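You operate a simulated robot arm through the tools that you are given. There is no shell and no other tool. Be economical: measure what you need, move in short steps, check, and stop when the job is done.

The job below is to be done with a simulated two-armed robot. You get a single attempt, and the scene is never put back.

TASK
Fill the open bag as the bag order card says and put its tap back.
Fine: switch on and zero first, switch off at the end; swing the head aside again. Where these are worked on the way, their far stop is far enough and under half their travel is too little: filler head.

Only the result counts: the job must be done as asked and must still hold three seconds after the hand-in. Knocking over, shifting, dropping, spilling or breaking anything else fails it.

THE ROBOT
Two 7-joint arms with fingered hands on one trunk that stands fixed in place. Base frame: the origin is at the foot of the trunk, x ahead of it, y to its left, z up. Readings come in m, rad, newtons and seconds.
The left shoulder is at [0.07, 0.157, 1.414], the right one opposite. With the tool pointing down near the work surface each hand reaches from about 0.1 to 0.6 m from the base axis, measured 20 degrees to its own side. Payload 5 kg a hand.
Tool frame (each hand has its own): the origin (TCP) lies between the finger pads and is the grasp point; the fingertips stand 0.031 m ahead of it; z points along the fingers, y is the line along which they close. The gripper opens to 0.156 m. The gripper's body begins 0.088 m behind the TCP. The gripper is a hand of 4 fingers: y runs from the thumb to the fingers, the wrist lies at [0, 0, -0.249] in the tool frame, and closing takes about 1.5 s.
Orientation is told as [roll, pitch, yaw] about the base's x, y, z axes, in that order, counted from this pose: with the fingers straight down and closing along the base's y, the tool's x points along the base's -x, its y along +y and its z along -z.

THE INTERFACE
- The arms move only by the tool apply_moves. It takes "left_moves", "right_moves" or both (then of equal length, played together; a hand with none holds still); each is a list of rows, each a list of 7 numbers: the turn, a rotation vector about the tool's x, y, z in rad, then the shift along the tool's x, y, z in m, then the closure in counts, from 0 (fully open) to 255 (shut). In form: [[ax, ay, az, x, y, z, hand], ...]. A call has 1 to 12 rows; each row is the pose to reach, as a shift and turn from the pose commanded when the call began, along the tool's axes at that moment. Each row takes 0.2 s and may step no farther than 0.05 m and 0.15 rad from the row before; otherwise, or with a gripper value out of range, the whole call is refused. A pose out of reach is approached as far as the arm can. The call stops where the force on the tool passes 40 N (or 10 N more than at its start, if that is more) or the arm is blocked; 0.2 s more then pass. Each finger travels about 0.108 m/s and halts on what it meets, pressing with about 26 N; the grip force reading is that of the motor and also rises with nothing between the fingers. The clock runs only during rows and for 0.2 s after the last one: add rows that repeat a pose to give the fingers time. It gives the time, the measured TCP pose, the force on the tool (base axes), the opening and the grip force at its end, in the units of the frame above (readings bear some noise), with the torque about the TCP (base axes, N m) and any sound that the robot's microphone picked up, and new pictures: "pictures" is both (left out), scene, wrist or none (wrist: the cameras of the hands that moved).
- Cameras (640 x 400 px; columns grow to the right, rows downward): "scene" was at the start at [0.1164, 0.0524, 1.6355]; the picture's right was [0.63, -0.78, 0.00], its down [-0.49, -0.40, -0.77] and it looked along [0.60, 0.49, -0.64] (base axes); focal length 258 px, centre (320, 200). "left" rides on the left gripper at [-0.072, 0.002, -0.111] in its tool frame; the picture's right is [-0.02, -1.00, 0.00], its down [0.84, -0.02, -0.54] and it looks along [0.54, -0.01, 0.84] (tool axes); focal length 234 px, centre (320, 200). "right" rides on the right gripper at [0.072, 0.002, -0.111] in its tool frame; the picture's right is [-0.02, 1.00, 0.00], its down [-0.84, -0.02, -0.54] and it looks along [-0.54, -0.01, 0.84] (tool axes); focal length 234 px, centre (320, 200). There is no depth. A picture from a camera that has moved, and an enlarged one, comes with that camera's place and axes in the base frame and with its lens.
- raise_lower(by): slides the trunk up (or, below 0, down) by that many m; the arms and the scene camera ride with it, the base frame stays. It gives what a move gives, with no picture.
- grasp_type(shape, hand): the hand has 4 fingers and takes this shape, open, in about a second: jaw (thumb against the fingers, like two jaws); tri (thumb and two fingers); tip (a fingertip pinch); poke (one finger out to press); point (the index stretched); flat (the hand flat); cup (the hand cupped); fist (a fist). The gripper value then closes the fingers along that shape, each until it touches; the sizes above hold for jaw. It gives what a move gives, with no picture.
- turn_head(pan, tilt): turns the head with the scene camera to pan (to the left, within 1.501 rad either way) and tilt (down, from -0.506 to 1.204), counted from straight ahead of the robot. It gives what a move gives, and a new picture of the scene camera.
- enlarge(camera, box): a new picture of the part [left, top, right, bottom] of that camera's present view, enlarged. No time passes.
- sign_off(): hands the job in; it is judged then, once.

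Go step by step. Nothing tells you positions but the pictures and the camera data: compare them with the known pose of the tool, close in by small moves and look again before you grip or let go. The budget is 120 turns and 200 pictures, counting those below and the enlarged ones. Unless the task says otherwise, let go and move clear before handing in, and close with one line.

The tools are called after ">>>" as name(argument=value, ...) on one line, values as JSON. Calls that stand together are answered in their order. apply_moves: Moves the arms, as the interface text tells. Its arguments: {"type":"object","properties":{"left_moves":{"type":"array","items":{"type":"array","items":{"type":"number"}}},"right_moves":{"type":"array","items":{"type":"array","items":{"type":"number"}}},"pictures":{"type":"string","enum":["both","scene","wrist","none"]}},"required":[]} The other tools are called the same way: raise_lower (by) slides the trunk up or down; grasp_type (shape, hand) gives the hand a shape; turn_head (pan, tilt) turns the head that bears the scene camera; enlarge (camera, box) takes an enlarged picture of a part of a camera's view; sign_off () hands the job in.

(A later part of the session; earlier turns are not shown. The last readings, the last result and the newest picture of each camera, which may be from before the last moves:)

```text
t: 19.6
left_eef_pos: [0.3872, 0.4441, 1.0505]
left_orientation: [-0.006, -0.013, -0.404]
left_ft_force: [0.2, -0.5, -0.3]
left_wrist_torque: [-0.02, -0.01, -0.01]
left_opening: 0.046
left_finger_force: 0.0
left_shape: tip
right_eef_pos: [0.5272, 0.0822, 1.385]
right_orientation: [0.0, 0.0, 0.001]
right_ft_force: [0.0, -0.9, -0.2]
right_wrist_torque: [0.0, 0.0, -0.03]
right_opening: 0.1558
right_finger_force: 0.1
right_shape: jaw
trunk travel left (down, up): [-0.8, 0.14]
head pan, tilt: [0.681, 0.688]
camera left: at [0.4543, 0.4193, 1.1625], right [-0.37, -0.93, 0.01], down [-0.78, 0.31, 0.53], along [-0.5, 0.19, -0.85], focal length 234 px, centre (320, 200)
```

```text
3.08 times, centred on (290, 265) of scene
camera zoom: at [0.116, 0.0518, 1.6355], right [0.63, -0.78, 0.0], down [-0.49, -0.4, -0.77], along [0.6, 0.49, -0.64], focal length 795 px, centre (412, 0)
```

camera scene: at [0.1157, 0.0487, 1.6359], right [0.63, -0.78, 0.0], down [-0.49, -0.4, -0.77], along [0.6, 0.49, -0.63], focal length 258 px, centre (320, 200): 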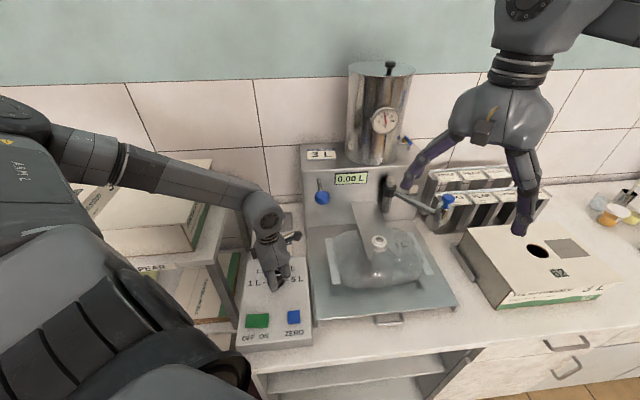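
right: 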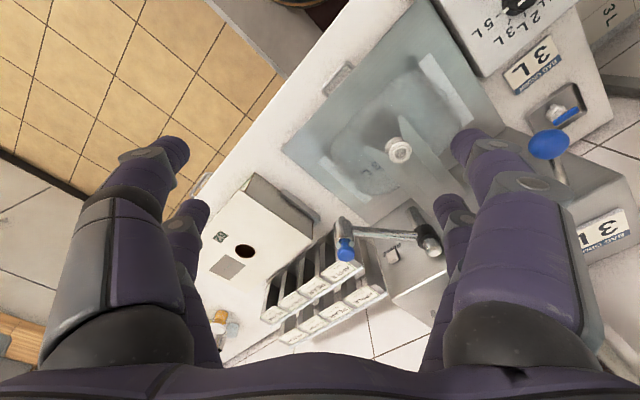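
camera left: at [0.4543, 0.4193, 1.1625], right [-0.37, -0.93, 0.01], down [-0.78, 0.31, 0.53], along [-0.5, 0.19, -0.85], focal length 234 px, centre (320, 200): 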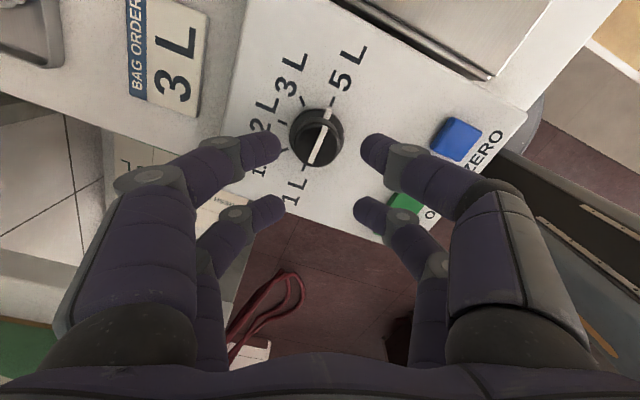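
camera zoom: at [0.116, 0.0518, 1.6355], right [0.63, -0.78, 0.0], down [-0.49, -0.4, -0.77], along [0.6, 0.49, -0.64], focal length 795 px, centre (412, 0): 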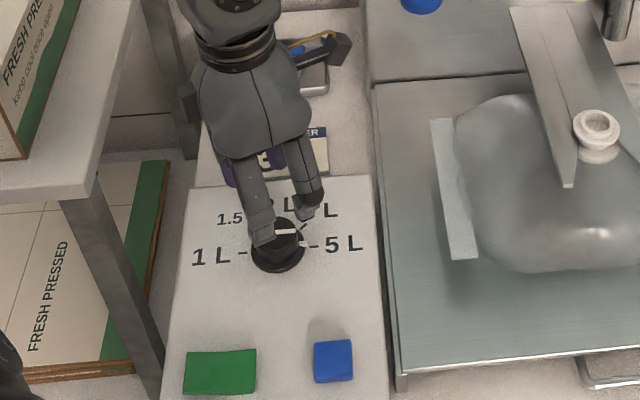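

Tip looks the same as the jaw, so I'll centre the far finger pair on the knob (shift 2 cm back), pre-close to about 6 cm, and descend again.

>>> apply_moves(left_moves=[[0, 0, 0, 0.02, 0.003, 0, 150], [0, 0, 0, 0.02, 0.003, 0.025, 150], [0, 0, 0, 0.02, 0.003, 0.045, 150], [0, 0, 0, 0.02, 0.003, 0.06, 150], [0, 0, 0, 0.02, 0.003, 0.067, 150]], pictures="wrist")

>>> enlarge(camera="scene", box=[230, 220, 330, 310])

```text
t: 20.8
left_eef_pos: [0.371, 0.4571, 0.9841]
left_orientation: [-0.007, -0.011, -0.402]
left_ft_force: [-0.4, 0.8, -0.7]
left_wrist_torque: [-0.01, 0.02, 0.03]
left_opening: 0.064
left_finger_force: 0.0
left_shape: tip
right_eef_pos: [0.5276, 0.0817, 1.3841]
right_orientation: [0.0, 0.001, 0.0]
right_ft_force: [-0.7, -0.2, -0.1]
right_wrist_torque: [-0.01, 0.0, -0.01]
right_opening: 0.1559
right_finger_force: 0.0
right_shape: jaw
trunk travel left (down, up): [-0.8, 0.14]
head pan, tilt: [0.681, 0.688]
camera left: at [0.4387, 0.4308, 1.096], right [-0.37, -0.93, 0.01], down [-0.78, 0.31, 0.53], along [-0.5, 0.19, -0.85], focal length 234 px, centre (320, 200)
```

left: 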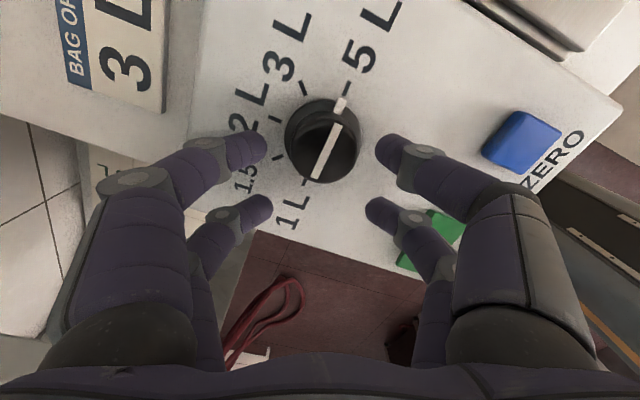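

```text
4.44 times, centred on (280, 265) of scene
camera zoom: at [0.1166, 0.0525, 1.6355], right [0.63, -0.78, 0.0], down [-0.49, -0.4, -0.77], along [0.6, 0.49, -0.64], focal length 1149 px, centre (498, -89)
```

zoom: 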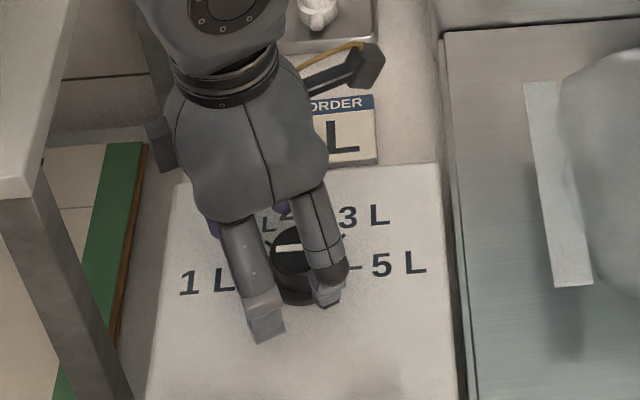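

>>> apply_moves(left_moves=[[0, 0, 0, 0, 0, 0.005, 150], [0, 0, 0, 0, 0, 0.009, 150], [0, 0, 0, 0, 0, 0.009, 255], [0, 0, 0, 0, 0, 0.009, 255], [0, 0, 0, 0, 0, 0.009, 255], [0, 0, 0, 0, 0, 0.009, 255]], pictures="wrist")

```text
t: 22.2
left_eef_pos: [0.3717, 0.456, 0.975]
left_orientation: [-0.008, -0.012, -0.4]
left_ft_force: [1.4, -0.1, -1.1]
left_wrist_torque: [-0.05, 0.02, -0.02]
left_opening: 0.0198
left_finger_force: 26.3
left_shape: tip
right_eef_pos: [0.5284, 0.0822, 1.3842]
right_orientation: [0.0, 0.0, 0.0]
right_ft_force: [-0.2, 0.1, -0.3]
right_wrist_torque: [0.0, 0.02, 0.0]
right_opening: 0.1562
right_finger_force: 0.0
right_shape: jaw
trunk travel left (down, up): [-0.8, 0.14]
head pan, tilt: [0.681, 0.688]
camera left: at [0.4388, 0.4306, 1.0864], right [-0.37, -0.93, 0.01], down [-0.78, 0.31, 0.53], along [-0.5, 0.19, -0.85], focal length 234 px, centre (320, 200)
```

left: 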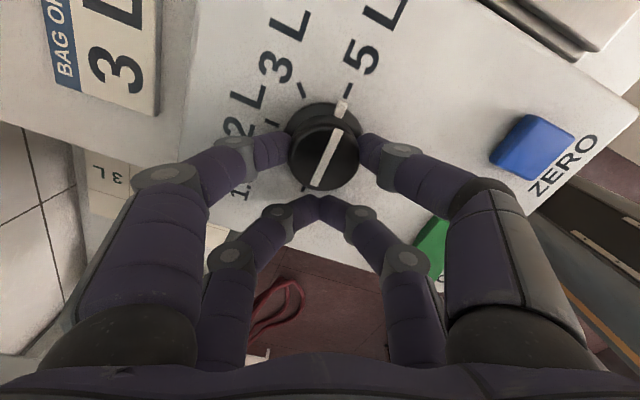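

>>> apply_moves(left_moves=[[0, 0, -0.14, -0.0002, -0.0026, 0, 255], [0, 0, -0.28, -0.0007, -0.0051, 0, 255], [0, 0, -0.42, -0.0016, -0.0076, 0, 255], [0, 0, -0.56, -0.0028, -0.0099, 0, 255], [0, 0, -0.7, -0.0044, -0.012, 0, 255], [0, 0, -0.785, -0.0055, -0.0132, 0, 255], [0, 0, -0.785, -0.0055, -0.0132, 0, 255]], pictures="wrist")

>>> enlarge(camera="scene", box=[230, 220, 330, 310])

```text
t: 23.8
left_eef_pos: [0.3705, 0.443, 0.9755]
left_orientation: [-0.013, -0.002, 0.385]
left_ft_force: [-5.6, -1.2, -9.4]
left_wrist_torque: [0.01, 0.33, 0.03]
left_opening: 0.0196
left_finger_force: 25.6
left_shape: tip
right_eef_pos: [0.5272, 0.0841, 1.3856]
right_orientation: [0.0, 0.001, 0.001]
right_ft_force: [-0.4, -0.2, -0.2]
right_wrist_torque: [-0.01, 0.0, 0.0]
right_opening: 0.1557
right_finger_force: 0.0
right_shape: jaw
trunk travel left (down, up): [-0.8, 0.14]
head pan, tilt: [0.681, 0.688]
camera left: at [0.437, 0.4719, 1.0864], right [0.4, -0.92, 0.01], down [-0.77, -0.33, 0.54], along [-0.49, -0.23, -0.84], focal length 234 px, centre (320, 200)
```

left: 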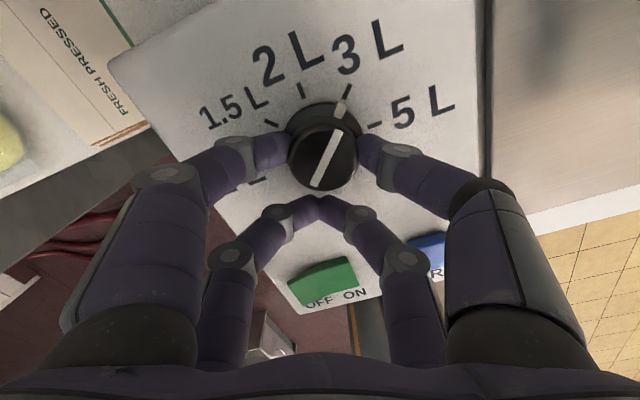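

```text
4.44 times, centred on (280, 265) of scene
camera zoom: at [0.1162, 0.0532, 1.6354], right [0.63, -0.78, 0.0], down [-0.49, -0.4, -0.77], along [0.6, 0.49, -0.64], focal length 1149 px, centre (498, -89)
```

zoom: 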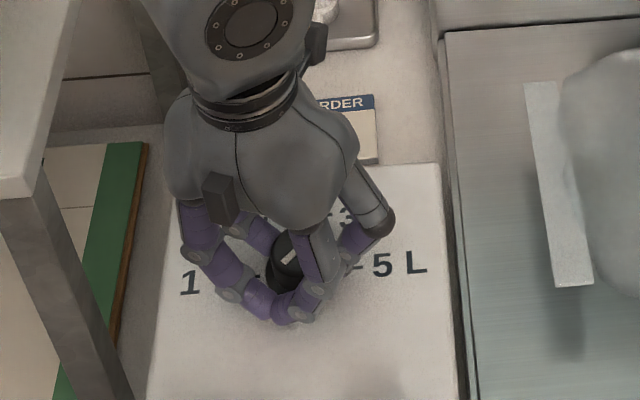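

Pointer is now at 3 L. Release, rise, and verify.

>>> apply_moves(left_moves=[[0, 0, 0, 0, 0, 0, 150], [0, 0, 0, 0, 0, 0, 100], [0, 0, 0, 0, 0, -0.03, 100], [0, 0, 0, 0, 0, -0.07, 60], [0, 0, 0, 0.02, 0, -0.11, 0], [0, 0, 0, 0.05, 0, -0.15, 0], [0, 0, 0, 0.08, 0, -0.19, 0]], pictures="scene")

>>> enlarge(camera="scene", box=[250, 245, 310, 295])

>>> enlarge(camera="scene", box=[340, 140, 480, 280])

>>> enlarge(camera="right", box=[260, 100, 460, 300])

```text
t: 25.4
left_eef_pos: [0.2932, 0.412, 1.1673]
left_orientation: [-0.014, -0.005, 0.385]
left_ft_force: [-0.2, -0.3, 0.2]
left_wrist_torque: [0.03, 0.0, 0.01]
left_opening: 0.1557
left_finger_force: 0.1
left_shape: tip
right_eef_pos: [0.5244, 0.0808, 1.3862]
right_orientation: [0.001, -0.003, 0.0]
right_ft_force: [1.2, 0.5, 0.6]
right_wrist_torque: [0.02, -0.03, -0.03]
right_opening: 0.1561
right_finger_force: 0.1
right_shape: jaw
trunk travel left (down, up): [-0.8, 0.14]
head pan, tilt: [0.681, 0.688]
camera scene: at [0.1129, 0.0499, 1.6357], right [0.63, -0.78, 0.0], down [-0.49, -0.4, -0.77], along [0.6, 0.49, -0.63], focal length 258 px, centre (320, 200)
```

scene: 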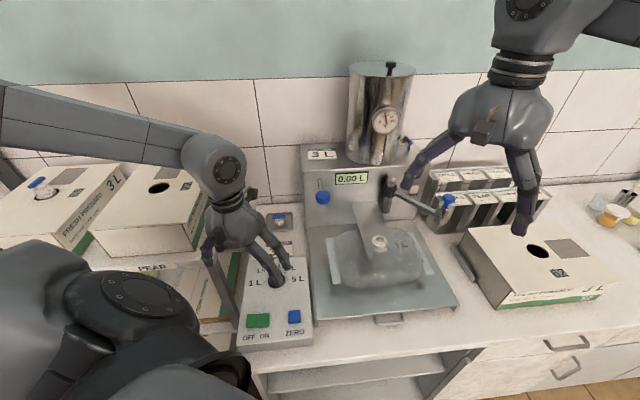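

```text
8.00 times, centred on (280, 270) of scene
camera zoom: at [0.1129, 0.0499, 1.6357], right [0.63, -0.78, 0.0], down [-0.49, -0.4, -0.77], along [0.6, 0.49, -0.63], focal length 2068 px, centre (640, -360)
```

zoom: 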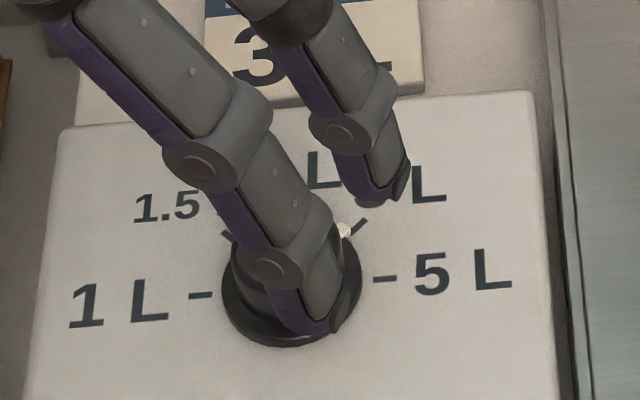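

```text
2.86 times, centred on (410, 210) of scene
camera zoom: at [0.1129, 0.0499, 1.6357], right [0.63, -0.78, 0.0], down [-0.49, -0.4, -0.77], along [0.6, 0.49, -0.63], focal length 738 px, centre (63, 171)
```

zoom: 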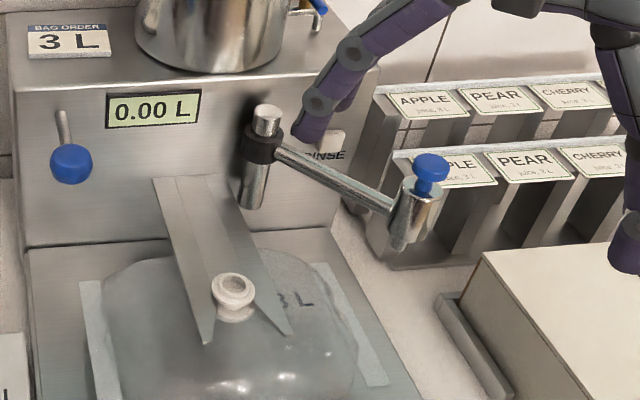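

```text
2.00 times, centred on (360, 200) of right
camera zoom: at [0.4523, 0.0819, 1.4955], right [0.02, 1.0, 0.0], down [0.84, -0.02, 0.55], along [0.55, -0.01, -0.84], focal length 468 px, centre (240, 200)
```

zoom: 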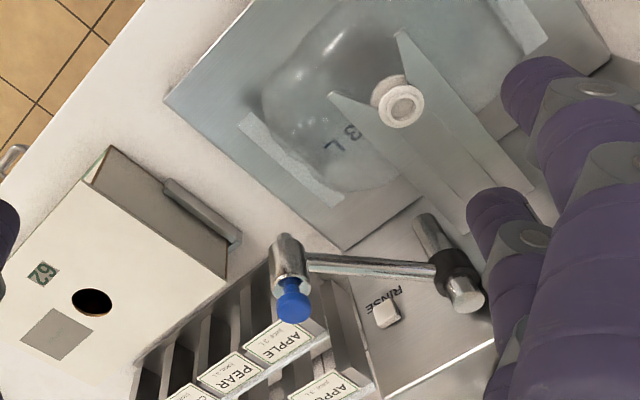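

Dial is at 3 L. Now bring the right hand over the filler head's arm with the jaws turned to straddle it.

>>> apply_moves(right_moves=[[0, 0, -0.145, -0.02, 0, 0, 0], [0, 0, -0.29, -0.04, 0.0, 0, 0], [0, 0, -0.435, -0.06, 0.01, 0, 0], [0, 0, -0.58, -0.08, 0.01, 0, 0], [0, 0, -0.725, -0.1, 0.02, 0, 0], [0, 0, -0.87, -0.12, 0.02, 0, 0], [0, 0, -1.01, -0.14, 0.03, 0, 0], [0, 0, -1.15, -0.16, 0.04, 0, 0], [0, 0, -1.29, -0.18, 0.04, 0, 0], [0, 0, -1.43, -0.2, 0.05, 0, 0], [0, 0, -1.45, -0.215, 0.055, 0.02, 0]])

```text
t: 27.8
left_eef_pos: [0.2966, 0.4143, 1.1664]
left_orientation: [-0.014, -0.003, 0.384]
left_ft_force: [0.3, -0.6, 0.6]
left_wrist_torque: [0.04, 0.01, 0.03]
left_opening: 0.156
left_finger_force: 0.0
left_shape: tip
right_eef_pos: [0.7104, 0.1375, 1.3607]
right_orientation: [-0.001, 0.001, 1.454]
right_ft_force: [-0.2, 0.8, -0.3]
right_wrist_torque: [-0.07, -0.03, -0.01]
right_opening: 0.156
right_finger_force: 0.0
right_shape: jaw
right hand out of reach, approached as far as the arm can: row 10, 11
trunk travel left (down, up): [-0.8, 0.14]
head pan, tilt: [0.681, 0.688]
camera scene: at [0.1171, 0.0514, 1.6354], right [0.63, -0.78, 0.0], down [-0.49, -0.4, -0.77], along [0.6, 0.49, -0.64], focal length 258 px, centre (320, 200)
camera right: at [0.7011, 0.067, 1.4717], right [-0.99, 0.14, 0.0], down [0.12, 0.83, 0.54], along [0.08, 0.54, -0.84], focal length 234 px, centre (320, 200)
```

scene: 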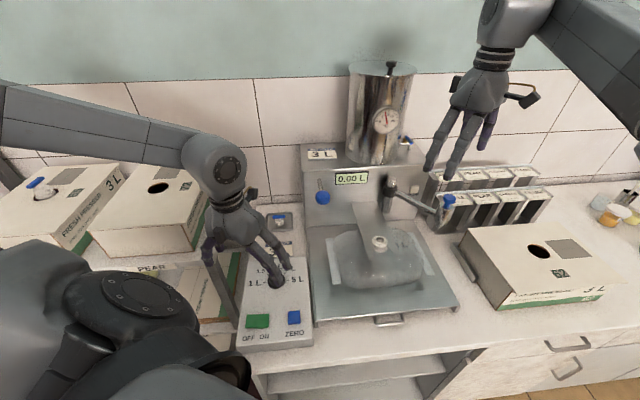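
right: 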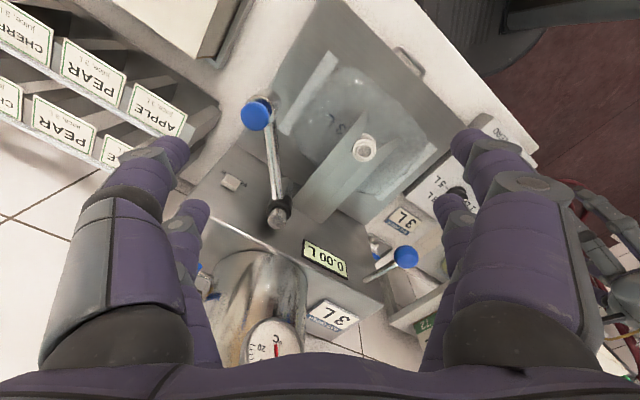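

Re-triangulated with a wider baseline: head knob ≈[.79,.125,1.167], rod z≈1.12, pivot ≈[.807,.305], spout ≈[.643,.242,1.035]. I'll tilt the right hand outward and hover over the rod.

>>> apply_moves(right_moves=[[0.13, 0, 0, -0.007, -0.02, 0.02, 0], [0.26, 0, 0, -0.015, -0.04, 0.05, 0], [0.4, 0, 0, -0.025, -0.06, 0.08, 0], [0.4, 0, 0, -0.037, -0.08, 0.105, 0], [0.4, 0, 0, -0.037, -0.08, 0.12, 0], [0.4, 0, 0, -0.037, -0.08, 0.12, 0]])

>>> enlarge(camera="scene", box=[340, 120, 500, 260])

```text
t: 29.2
left_eef_pos: [0.2949, 0.4118, 1.1668]
left_orientation: [-0.012, -0.006, 0.385]
left_ft_force: [1.1, 0.4, 0.1]
left_wrist_torque: [0.03, 0.04, 0.0]
left_opening: 0.1558
left_finger_force: 0.0
left_shape: tip
right_eef_pos: [0.7963, 0.1647, 1.2438]
right_orientation: [-0.4, -0.003, 1.45]
right_ft_force: [0.4, -0.4, -0.6]
right_wrist_torque: [0.0, -0.03, 0.03]
right_opening: 0.1561
right_finger_force: 0.1
right_shape: jaw
trunk travel left (down, up): [-0.8, 0.14]
head pan, tilt: [0.681, 0.688]
camera scene: at [0.1161, 0.0498, 1.6356], right [0.63, -0.78, 0.0], down [-0.49, -0.4, -0.77], along [0.6, 0.49, -0.63], focal length 258 px, centre (320, 200)
camera right: at [0.7429, 0.0982, 1.3448], right [-0.91, 0.14, -0.39], down [-0.09, 0.85, 0.51], along [0.4, 0.5, -0.77], focal length 234 px, centre (320, 200)
```

scene: 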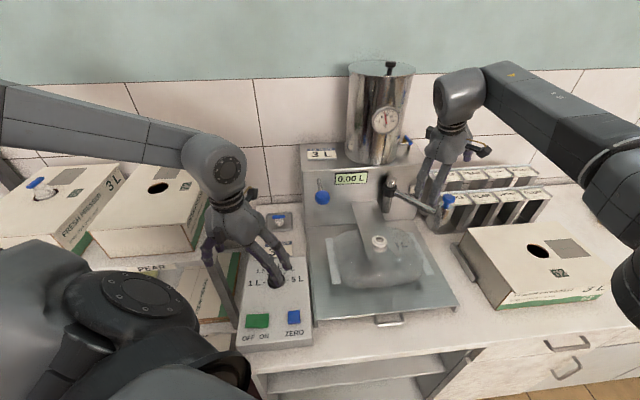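
right: 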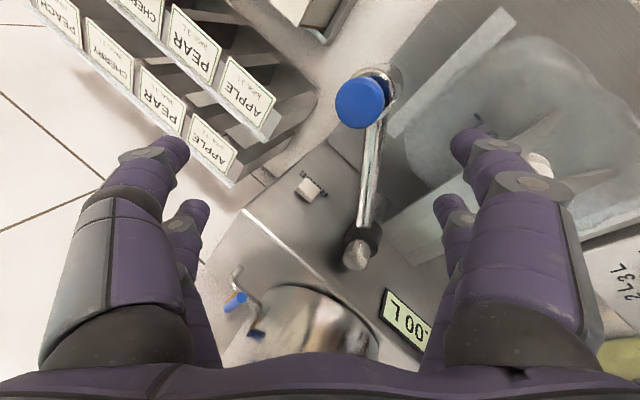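

```text
2.86 times, centred on (420, 190) of scene
camera zoom: at [0.1161, 0.0498, 1.6356], right [0.63, -0.78, 0.0], down [-0.49, -0.4, -0.77], along [0.6, 0.49, -0.63], focal length 738 px, centre (34, 229)
```

zoom: 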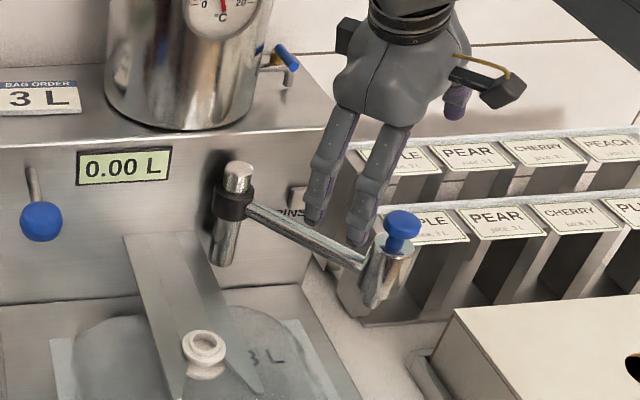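

>>> apply_moves(right_moves=[[0, 0, 0, 0, 0.0117, 0.0276, 60], [0, 0, 0, 0, 0.0234, 0.0553, 80], [0, 0, 0, 0, 0.0351, 0.083, 80], [0, 0, 0, 0, 0.0468, 0.11, 80], [0, 0, 0, 0, 0.0507, 0.12, 80]])

>>> enlarge(camera="scene", box=[340, 120, 500, 260])

```text
t: 30.4
left_eef_pos: [0.297, 0.4132, 1.1665]
left_orientation: [-0.013, -0.004, 0.384]
left_ft_force: [-0.7, 0.6, -0.4]
left_wrist_torque: [0.03, -0.04, 0.03]
left_opening: 0.1559
left_finger_force: 0.1
left_shape: tip
right_eef_pos: [0.7974, 0.1663, 1.114]
right_orientation: [-0.401, -0.001, 1.449]
right_ft_force: [0.3, -0.6, -0.4]
right_wrist_torque: [0.01, 0.01, 0.01]
right_opening: 0.1075
right_finger_force: 0.1
right_shape: jaw
trunk travel left (down, up): [-0.8, 0.14]
head pan, tilt: [0.681, 0.688]
camera scene: at [0.1166, 0.0518, 1.6355], right [0.63, -0.78, 0.0], down [-0.49, -0.4, -0.77], along [0.6, 0.49, -0.64], focal length 258 px, centre (320, 200)
camera right: at [0.7437, 0.0998, 1.214], right [-0.91, 0.13, -0.39], down [-0.09, 0.86, 0.51], along [0.4, 0.5, -0.77], focal length 234 px, centre (320, 200)
```

scene: 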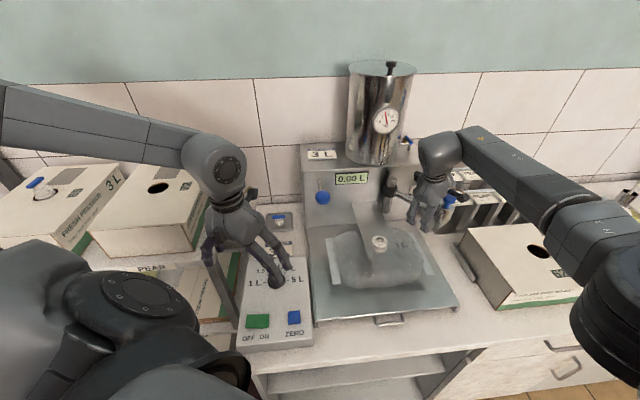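
right: 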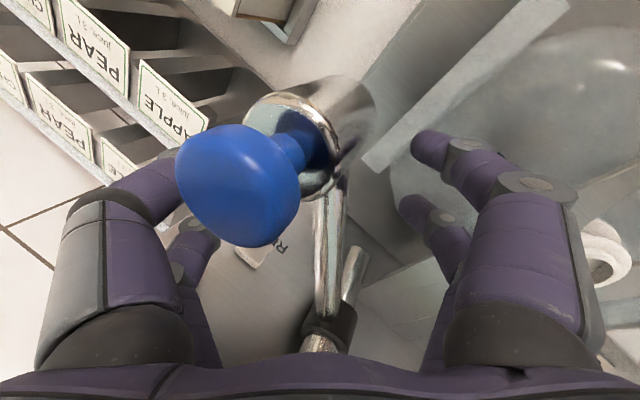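

```text
2.86 times, centred on (420, 190) of scene
camera zoom: at [0.1166, 0.0518, 1.6355], right [0.63, -0.78, 0.0], down [-0.49, -0.4, -0.77], along [0.6, 0.49, -0.64], focal length 738 px, centre (34, 229)
```

zoom: 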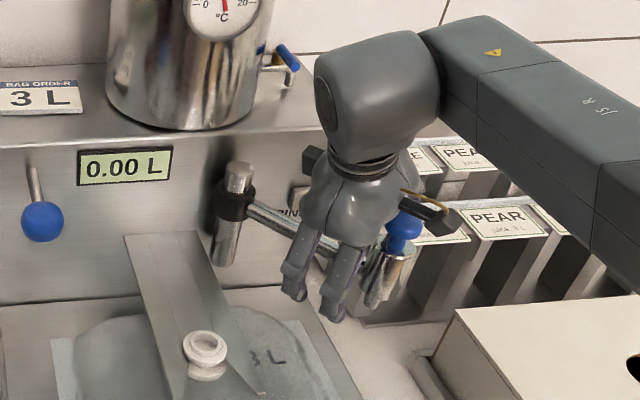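

Jaws straddle the rod. I'll close loosely and swing it along its arc, first about 40°.

>>> apply_moves(right_moves=[[0, 0, 0, 0, 0, 0, 180], [0, 0, 0, 0, 0, 0, 185], [0, 0, 0.14, -0.0004, 0.0178, -0.0076, 185], [0, 0, 0.279, -0.0035, 0.0354, -0.015, 185], [0, 0, 0.419, -0.0092, 0.0526, -0.0223, 185], [0, 0, 0.559, -0.0174, 0.0687, -0.0291, 185], [0, 0, 0.698, -0.028, 0.0837, -0.0355, 185]])

>>> enlarge(camera="scene", box=[320, 120, 480, 260])

```text
t: 32.0
left_eef_pos: [0.2945, 0.4149, 1.165]
left_orientation: [-0.014, -0.004, 0.383]
left_ft_force: [0.0, 0.4, -0.2]
left_wrist_torque: [-0.03, 0.02, 0.01]
left_opening: 0.1558
left_finger_force: 0.1
left_shape: tip
right_eef_pos: [0.7092, 0.2052, 1.1131]
right_orientation: [-0.312, -0.254, 0.792]
right_ft_force: [-0.3, 0.2, -0.5]
right_wrist_torque: [0.0, -0.02, 0.02]
right_opening: 0.0432
right_finger_force: 0.0
right_shape: jaw
trunk travel left (down, up): [-0.8, 0.14]
head pan, tilt: [0.681, 0.688]
camera scene: at [0.1157, 0.053, 1.6355], right [0.63, -0.78, 0.0], down [-0.49, -0.4, -0.77], along [0.6, 0.49, -0.64], focal length 258 px, centre (320, 200)
camera right: at [0.6152, 0.1627, 1.1957], right [-0.61, 0.74, -0.29], down [0.37, 0.59, 0.72], along [0.7, 0.33, -0.63], focal length 234 px, centre (320, 200)
```

scene: 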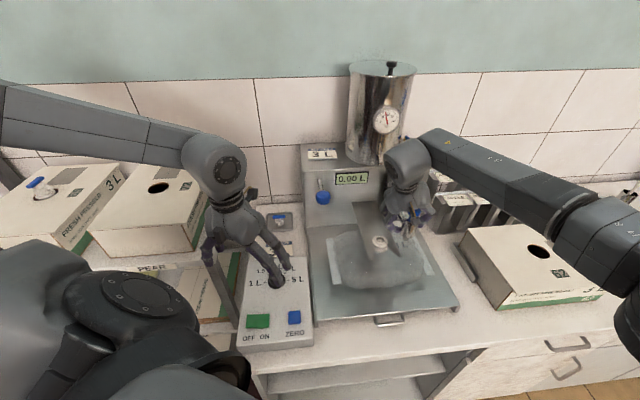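
right: 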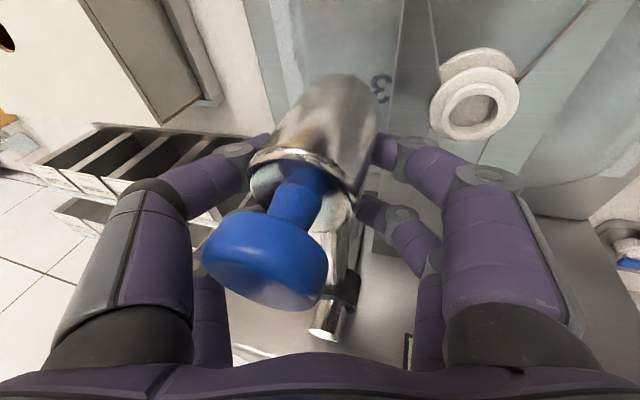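

```text
2.86 times, centred on (400, 190) of scene
camera zoom: at [0.1157, 0.053, 1.6355], right [0.63, -0.78, 0.0], down [-0.49, -0.4, -0.77], along [0.6, 0.49, -0.64], focal length 738 px, centre (91, 229)
```

zoom: 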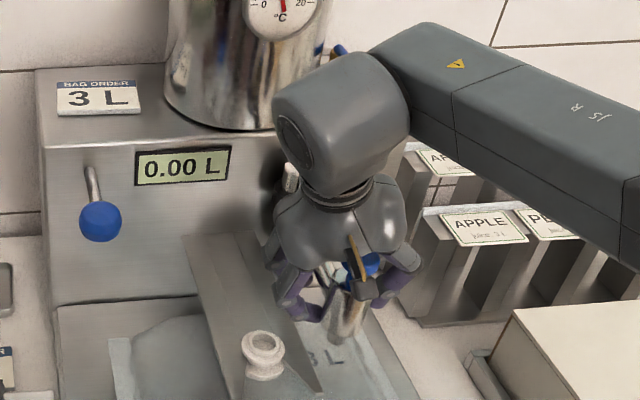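

Swinging well with the tube caged. Continue to the far stop, slightly raised for spout clearance.

>>> apply_moves(right_moves=[[0, 0, 0, -0.002, -0.0024, -0.0074, 185], [0, 0, 0.14, -0.0031, 0.016, -0.0131, 185], [0, 0, 0.279, -0.0068, 0.0345, -0.018, 185], [0, 0, 0.419, -0.0131, 0.0523, -0.0222, 185], [0, 0, 0.524, -0.0194, 0.0653, -0.0246, 185]])

>>> enlarge(camera="scene", box=[320, 140, 460, 280])

```text
t: 33.2
left_eef_pos: [0.2951, 0.4145, 1.1659]
left_orientation: [-0.013, -0.003, 0.382]
left_ft_force: [0.4, -0.6, -0.3]
left_wrist_torque: [0.0, 0.0, 0.0]
left_opening: 0.156
left_finger_force: 0.0
left_shape: tip
right_eef_pos: [0.6713, 0.2671, 1.1222]
right_orientation: [-0.145, -0.375, 0.254]
right_ft_force: [0.5, -0.9, 0.4]
right_wrist_torque: [0.0, 0.01, 0.07]
right_opening: 0.0435
right_finger_force: 0.1
right_shape: jaw
trunk travel left (down, up): [-0.8, 0.14]
head pan, tilt: [0.681, 0.688]
camera scene: at [0.116, 0.0533, 1.6355], right [0.63, -0.78, 0.0], down [-0.49, -0.4, -0.77], along [0.6, 0.49, -0.64], focal length 258 px, centre (320, 200)
camera right: at [0.5639, 0.257, 1.1959], right [-0.18, 0.98, -0.12], down [0.55, 0.2, 0.81], along [0.82, 0.07, -0.57], focal length 234 px, centre (320, 200)
```

scene: 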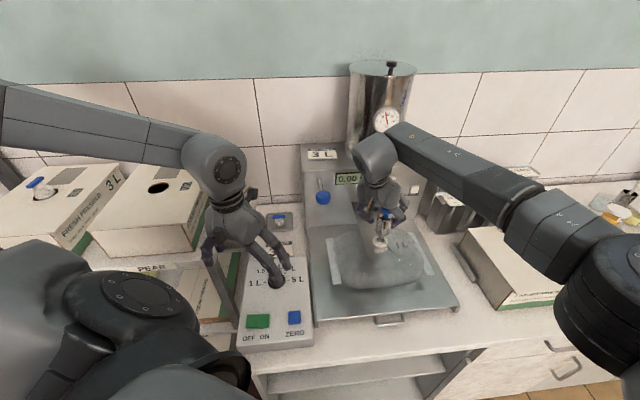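
right: 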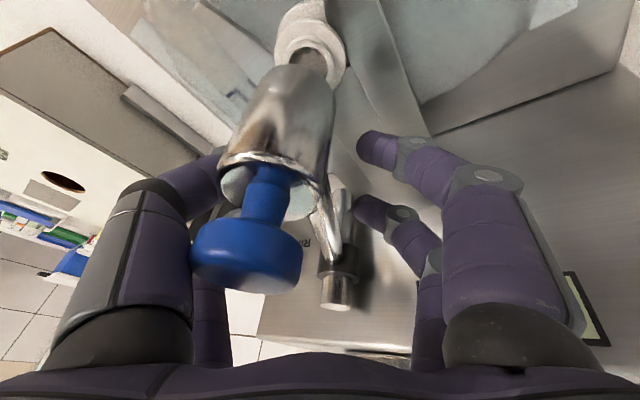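

```text
2.86 times, centred on (390, 210) of scene
camera zoom: at [0.116, 0.0533, 1.6355], right [0.63, -0.78, 0.0], down [-0.49, -0.4, -0.77], along [0.6, 0.49, -0.64], focal length 738 px, centre (120, 171)
```

zoom: 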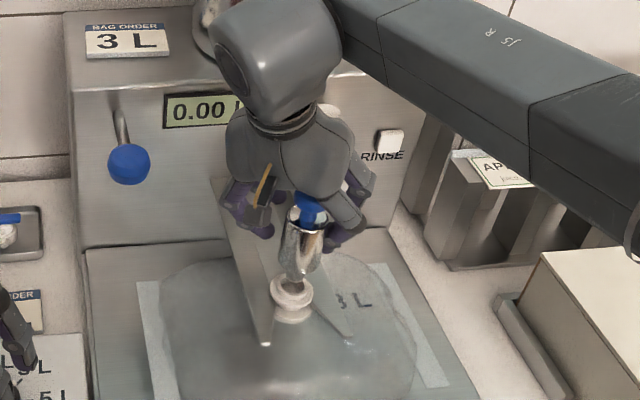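

>>> apply_moves(right_moves=[[0, 0, 0.05, -0.0002, 0.0072, -0.001, 185], [0, 0, 0.105, -0.0004, 0.0145, -0.002, 185], [0, 0, 0.155, -0.001, 0.0216, -0.0026, 185], [0, 0, 0.21, -0.0021, 0.0288, -0.0033, 185]], pictures="wrist")

>>> enlarge(camera="scene", box=[320, 140, 460, 280])

```text
t: 34.0
left_eef_pos: [0.2912, 0.4096, 1.1685]
left_orientation: [-0.01, -0.008, 0.391]
left_ft_force: [-0.8, -0.1, -0.3]
left_wrist_torque: [-0.03, -0.01, -0.03]
left_opening: 0.156
left_finger_force: 0.0
left_shape: tip
right_eef_pos: [0.676, 0.2688, 1.1231]
right_orientation: [-0.108, -0.398, 0.113]
right_ft_force: [1.2, -35.1, 5.0]
right_wrist_torque: [1.74, 0.23, 1.49]
right_opening: 0.0489
right_finger_force: 0.1
right_shape: jaw
trunk travel left (down, up): [-0.8, 0.14]
head pan, tilt: [0.681, 0.688]
stopped in row 3 (right hand): the force on the tool passed its limit at 43 N (the readings are from after the stop); the commanded pose is now the measured one
camera right: at [0.5664, 0.2704, 1.1957], right [-0.05, 0.99, -0.09], down [0.56, 0.1, 0.83], along [0.83, -0.01, -0.56], focal length 234 px, centre (320, 200)
```

right: 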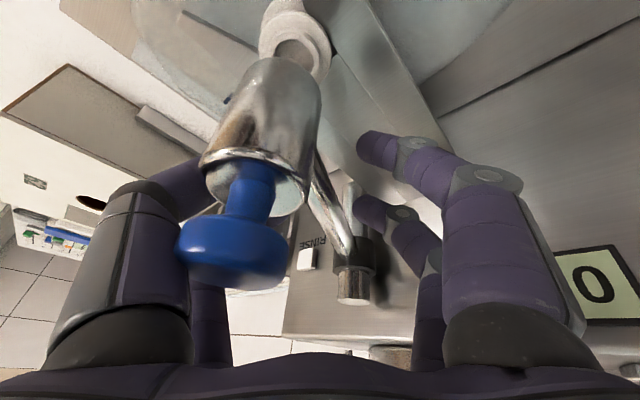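

```text
2.86 times, centred on (390, 210) of scene
camera zoom: at [0.1141, 0.0453, 1.6359], right [0.63, -0.78, 0.0], down [-0.49, -0.4, -0.77], along [0.6, 0.49, -0.63], focal length 738 px, centre (120, 171)
```

zoom: 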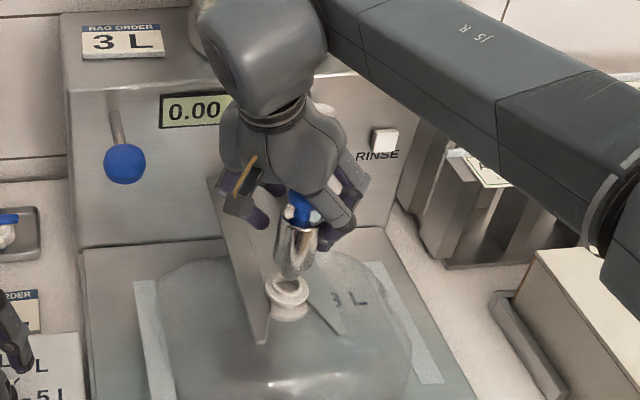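

The head is hard on its far stop over the spout. Back off, open and retract the right hand along its fingers.

>>> apply_moves(right_moves=[[0, 0, 0, 0, -0.01, 0, 150], [0, 0, 0, 0, -0.012, 0, 90], [0, 0, 0, 0, -0.012, -0.03, 70], [0, 0, 0, 0, -0.012, -0.07, 70], [0, 0, 0, 0, -0.012, -0.11, 70], [0, 0, 0, 0, -0.012, -0.15, 70], [0, 0, 0, 0, -0.05, -0.17, 70], [0, 0, 0, 0, -0.09, -0.18, 70], [0, 0, 0, 0, -0.13, -0.19, 70], [0, 0, 0, 0, -0.17, -0.19, 70]])

>>> enlarge(camera="scene", box=[310, 140, 450, 280])

```text
t: 36.1
left_eef_pos: [0.2933, 0.4117, 1.168]
left_orientation: [-0.01, -0.005, 0.389]
left_ft_force: [-0.3, 0.2, 0.5]
left_wrist_torque: [0.03, -0.01, -0.01]
left_opening: 0.1558
left_finger_force: 0.0
left_shape: tip
right_eef_pos: [0.6135, 0.1183, 1.3112]
right_orientation: [-0.101, -0.396, 0.119]
right_ft_force: [-0.7, 0.3, 0.4]
right_wrist_torque: [0.06, 0.0, 0.05]
right_opening: 0.1129
right_finger_force: 0.0
right_shape: jaw
trunk travel left (down, up): [-0.8, 0.14]
head pan, tilt: [0.681, 0.688]
camera scene: at [0.1167, 0.0485, 1.6356], right [0.63, -0.78, 0.0], down [-0.49, -0.4, -0.77], along [0.6, 0.49, -0.63], focal length 258 px, centre (320, 200)
camera right: at [0.5039, 0.1185, 1.3855], right [-0.06, 0.99, -0.08], down [0.56, 0.1, 0.82], along [0.83, 0.0, -0.56], focal length 234 px, centre (320, 200)
```

scene: 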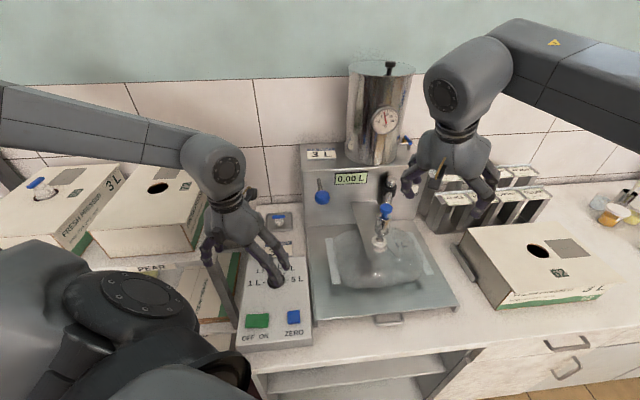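
right: 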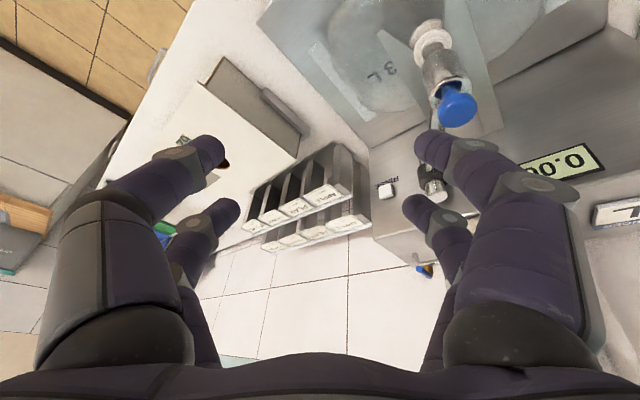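

```text
2.86 times, centred on (380, 210) of scene
camera zoom: at [0.1167, 0.0485, 1.6356], right [0.63, -0.78, 0.0], down [-0.49, -0.4, -0.77], along [0.6, 0.49, -0.63], focal length 738 px, centre (149, 171)
```

zoom: 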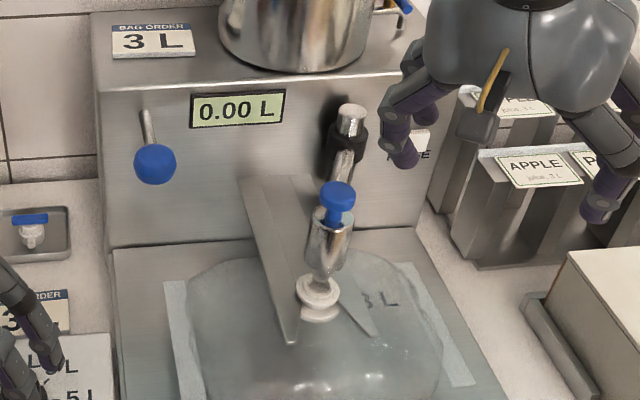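

The nozzle sits over the spout. The blue-ball lever sticks out horizontally from the face at ≈[.589,.423,1.149]; I'll bring the left hand (poke) above it for a look.

>>> grasp_type(hand="left", shape="poke")

>>> apply_moves(left_moves=[[0, 0, 0, 0, 0, -0.045, 0], [0, 0, 0, 0, 0, -0.09, 0], [0, 0, 0, -0.04, -0.014, -0.11, 0], [0, 0, 0, -0.08, -0.028, -0.13, 0], [0, 0, 0, -0.12, -0.042, -0.13, 0], [0, 0, 0, -0.16, -0.056, -0.13, 0], [0, 0, 0, -0.2, -0.07, -0.13, 0], [0, 0, 0, -0.24, -0.085, -0.13, 0], [0, 0, 0, -0.265, -0.097, -0.13, 0]])

>>> enlarge(camera="left", box=[160, 0, 480, 200])

```text
t: 37.0
left_eef_pos: [0.2938, 0.4151, 1.1643]
left_orientation: [-0.014, -0.004, 0.387]
left_ft_force: [-0.7, 0.3, -0.7]
left_wrist_torque: [-0.03, -0.01, 0.01]
left_opening: 0.0002
left_finger_force: 0.0
left_shape: poke
right_eef_pos: [0.6153, 0.123, 1.3121]
right_orientation: [-0.105, -0.394, 0.118]
right_ft_force: [-0.2, -1.0, -0.8]
right_wrist_torque: [0.01, 0.02, -0.01]
right_opening: 0.1129
right_finger_force: 0.1
right_shape: jaw
trunk travel left (down, up): [-0.8, 0.14]
head pan, tilt: [0.681, 0.688]
```

```text
t: 39.0
left_eef_pos: [0.5791, 0.428, 1.2948]
left_orientation: [-0.012, -0.001, 0.385]
left_ft_force: [0.8, 0.1, -0.2]
left_wrist_torque: [-0.01, 0.09, -0.01]
left_opening: 0.0
left_finger_force: 0.0
left_shape: poke
right_eef_pos: [0.6191, 0.1211, 1.3095]
right_orientation: [-0.101, -0.388, 0.117]
right_ft_force: [0.9, 0.5, -1.1]
right_wrist_torque: [0.03, 0.02, 0.0]
right_opening: 0.1128
right_finger_force: 0.2
right_shape: jaw
trunk travel left (down, up): [-0.8, 0.14]
head pan, tilt: [0.681, 0.688]
camera scene: at [0.1222, 0.053, 1.6349], right [0.63, -0.78, 0.0], down [-0.5, -0.4, -0.77], along [0.6, 0.49, -0.64], focal length 258 px, centre (320, 200)
camera left: at [0.6452, 0.4583, 1.4051], right [0.4, -0.92, 0.01], down [-0.77, -0.33, 0.54], along [-0.5, -0.23, -0.84], focal length 234 px, centre (320, 200)
```

scene: 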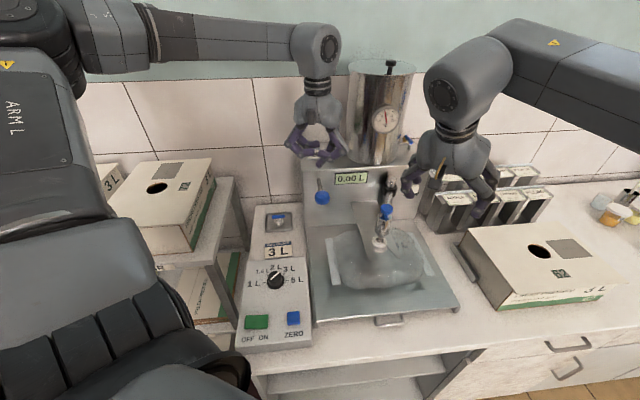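
left: 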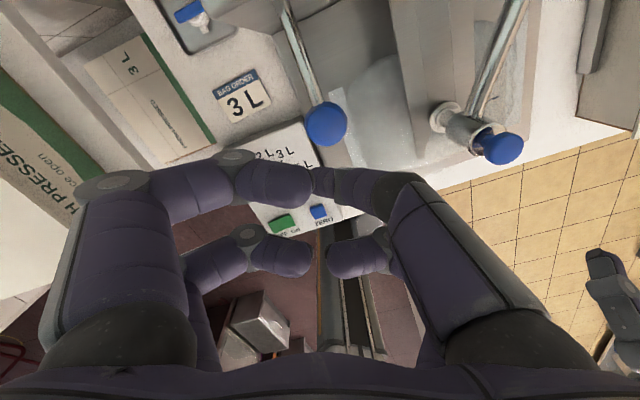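

```text
2.00 times, centred on (320, 100) of left
camera zoom: at [0.6452, 0.4583, 1.4051], right [0.4, -0.92, 0.01], down [-0.77, -0.33, 0.54], along [-0.5, -0.23, -0.84], focal length 468 px, centre (320, 400)
```

zoom: 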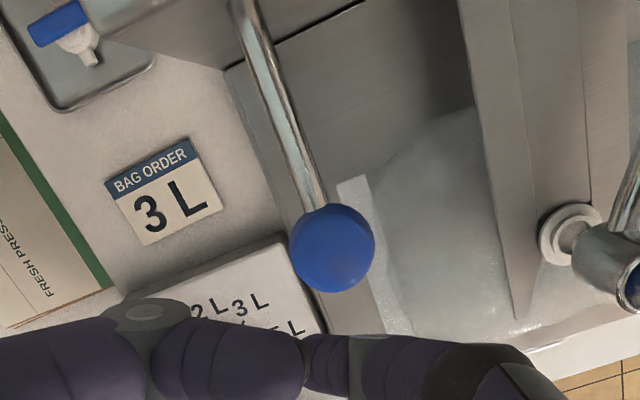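

>>> apply_moves(left_moves=[[0, 0, 0, -0.005, -0.0086, 0.04, 0], [0, 0, 0, -0.005, -0.0086, 0.07, 0], [0, 0, 0, -0.005, -0.0086, 0.08, 0], [0, 0, 0, -0.005, -0.0086, 0.09, 0], [0, 0, 0, -0.005, -0.0086, 0.1, 0], [0, 0, 0, -0.005, -0.0086, 0.11, 0]])

>>> enlarge(camera="scene", box=[290, 140, 430, 280])

```text
t: 40.5
left_eef_pos: [0.5822, 0.4202, 1.1899]
left_orientation: [-0.013, -0.006, 0.387]
left_ft_force: [-0.3, -2.1, 4.3]
left_wrist_torque: [-0.05, 0.0, -0.01]
left_opening: 0.0
left_finger_force: 0.0
left_shape: poke
right_eef_pos: [0.6148, 0.1213, 1.3137]
right_orientation: [-0.102, -0.394, 0.12]
right_ft_force: [-1.0, 1.2, 0.2]
right_wrist_torque: [0.01, -0.01, 0.0]
right_opening: 0.1128
right_finger_force: 0.1
right_shape: jaw
trunk travel left (down, up): [-0.8, 0.14]
head pan, tilt: [0.681, 0.688]
camera scene: at [0.1156, 0.0519, 1.6356], right [0.63, -0.78, 0.0], down [-0.49, -0.4, -0.77], along [0.6, 0.49, -0.64], focal length 258 px, centre (320, 200)
camera left: at [0.6497, 0.4492, 1.3011], right [0.4, -0.92, 0.01], down [-0.77, -0.33, 0.54], along [-0.49, -0.23, -0.84], focal length 234 px, centre (320, 200)
```

scene: 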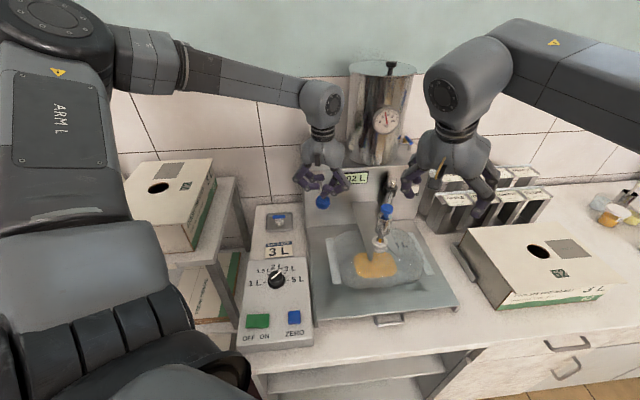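
left: 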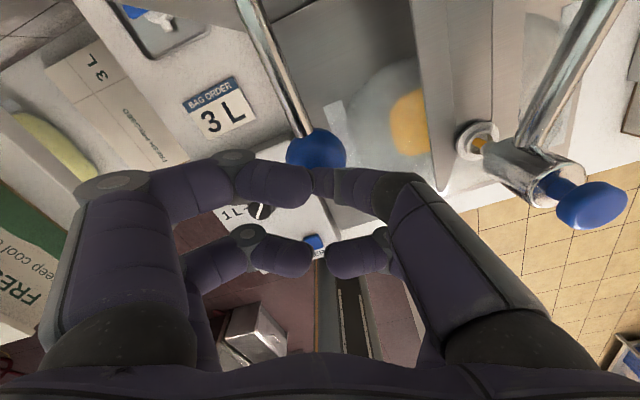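

```text
2.86 times, centred on (360, 210) of scene
camera zoom: at [0.1156, 0.0519, 1.6356], right [0.63, -0.78, 0.0], down [-0.49, -0.4, -0.77], along [0.6, 0.49, -0.64], focal length 738 px, centre (206, 171)
```

zoom: 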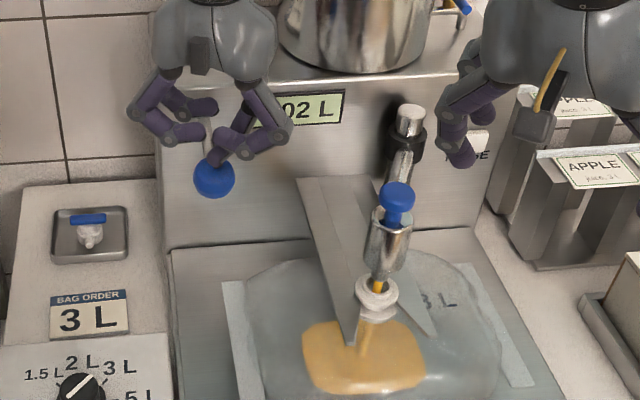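

Juice is flowing (~0.02 L). I'll press a little further and watch the rate on the display.

>>> apply_moves(left_moves=[[0, 0, 0, 0, 0, 0.01, 0], [0, 0, 0, 0, 0, 0.015, 0], [0, 0, 0, 0, 0, 0.015, 0]], pictures="none")

>>> enlarge(camera="scene", box=[290, 140, 430, 280])

```text
t: 41.2
left_eef_pos: [0.5833, 0.4186, 1.1746]
left_orientation: [-0.015, -0.004, 0.388]
left_ft_force: [-2.7, -1.9, 6.2]
left_wrist_torque: [-0.08, 0.07, -0.02]
left_opening: 0.0
left_finger_force: 0.0
left_shape: poke
right_eef_pos: [0.613, 0.121, 1.313]
right_orientation: [-0.104, -0.394, 0.117]
right_ft_force: [0.3, -0.2, 0.1]
right_wrist_torque: [0.01, 0.0, 0.03]
right_opening: 0.1127
right_finger_force: 0.1
right_shape: jaw
trunk travel left (down, up): [-0.8, 0.14]
head pan, tilt: [0.681, 0.688]
```

```text
2.86 times, centred on (360, 210) of scene
camera zoom: at [0.1154, 0.0512, 1.6356], right [0.63, -0.78, 0.0], down [-0.49, -0.4, -0.77], along [0.6, 0.49, -0.63], focal length 738 px, centre (206, 171)
```

zoom: 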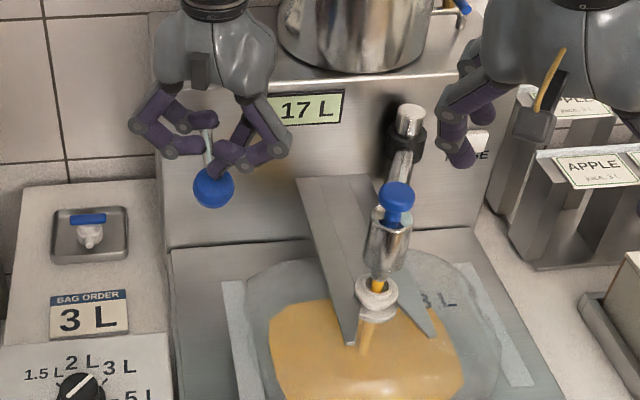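

>>> apply_moves(left_moves=[[0, 0, 0, 0, 0, 0.0, 0], [0, 0, 0, 0, 0, 0, 0], [0, 0, 0, 0, 0, 0, 0], [0, 0, 0, 0, 0, 0, 0], [0, 0, 0, 0, 0, 0, 0], [0, 0, 0, 0, 0, 0, 0], [0, 0, 0, 0, 0, 0, 0], [0, 0, 0, 0, 0, 0, 0]], pictures="none")

>>> enlarge(camera="scene", box=[290, 140, 430, 280])

```text
t: 43.0
left_eef_pos: [0.5829, 0.4196, 1.1743]
left_orientation: [-0.014, -0.005, 0.387]
left_ft_force: [-2.5, -1.6, 4.5]
left_wrist_torque: [-0.08, 0.07, -0.03]
left_opening: 0.0
left_finger_force: 0.1
left_shape: poke
right_eef_pos: [0.613, 0.1198, 1.3134]
right_orientation: [-0.103, -0.394, 0.119]
right_ft_force: [-0.1, 0.2, -0.8]
right_wrist_torque: [0.03, -0.01, -0.01]
right_opening: 0.1127
right_finger_force: 0.1
right_shape: jaw
trunk travel left (down, up): [-0.8, 0.14]
head pan, tilt: [0.681, 0.688]
```

```text
2.86 times, centred on (360, 210) of scene
camera zoom: at [0.1154, 0.0514, 1.6356], right [0.63, -0.78, 0.0], down [-0.49, -0.4, -0.77], along [0.6, 0.49, -0.63], focal length 738 px, centre (206, 171)
```

zoom: 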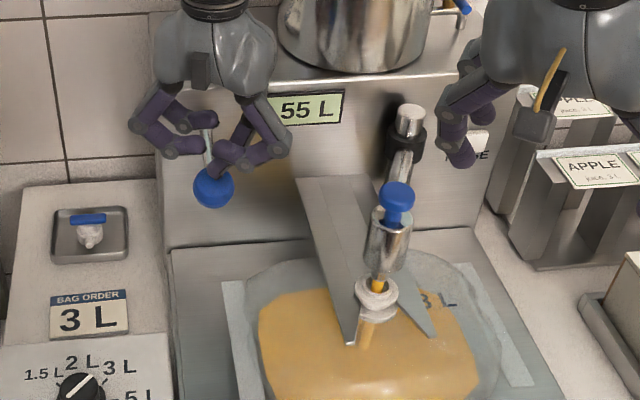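

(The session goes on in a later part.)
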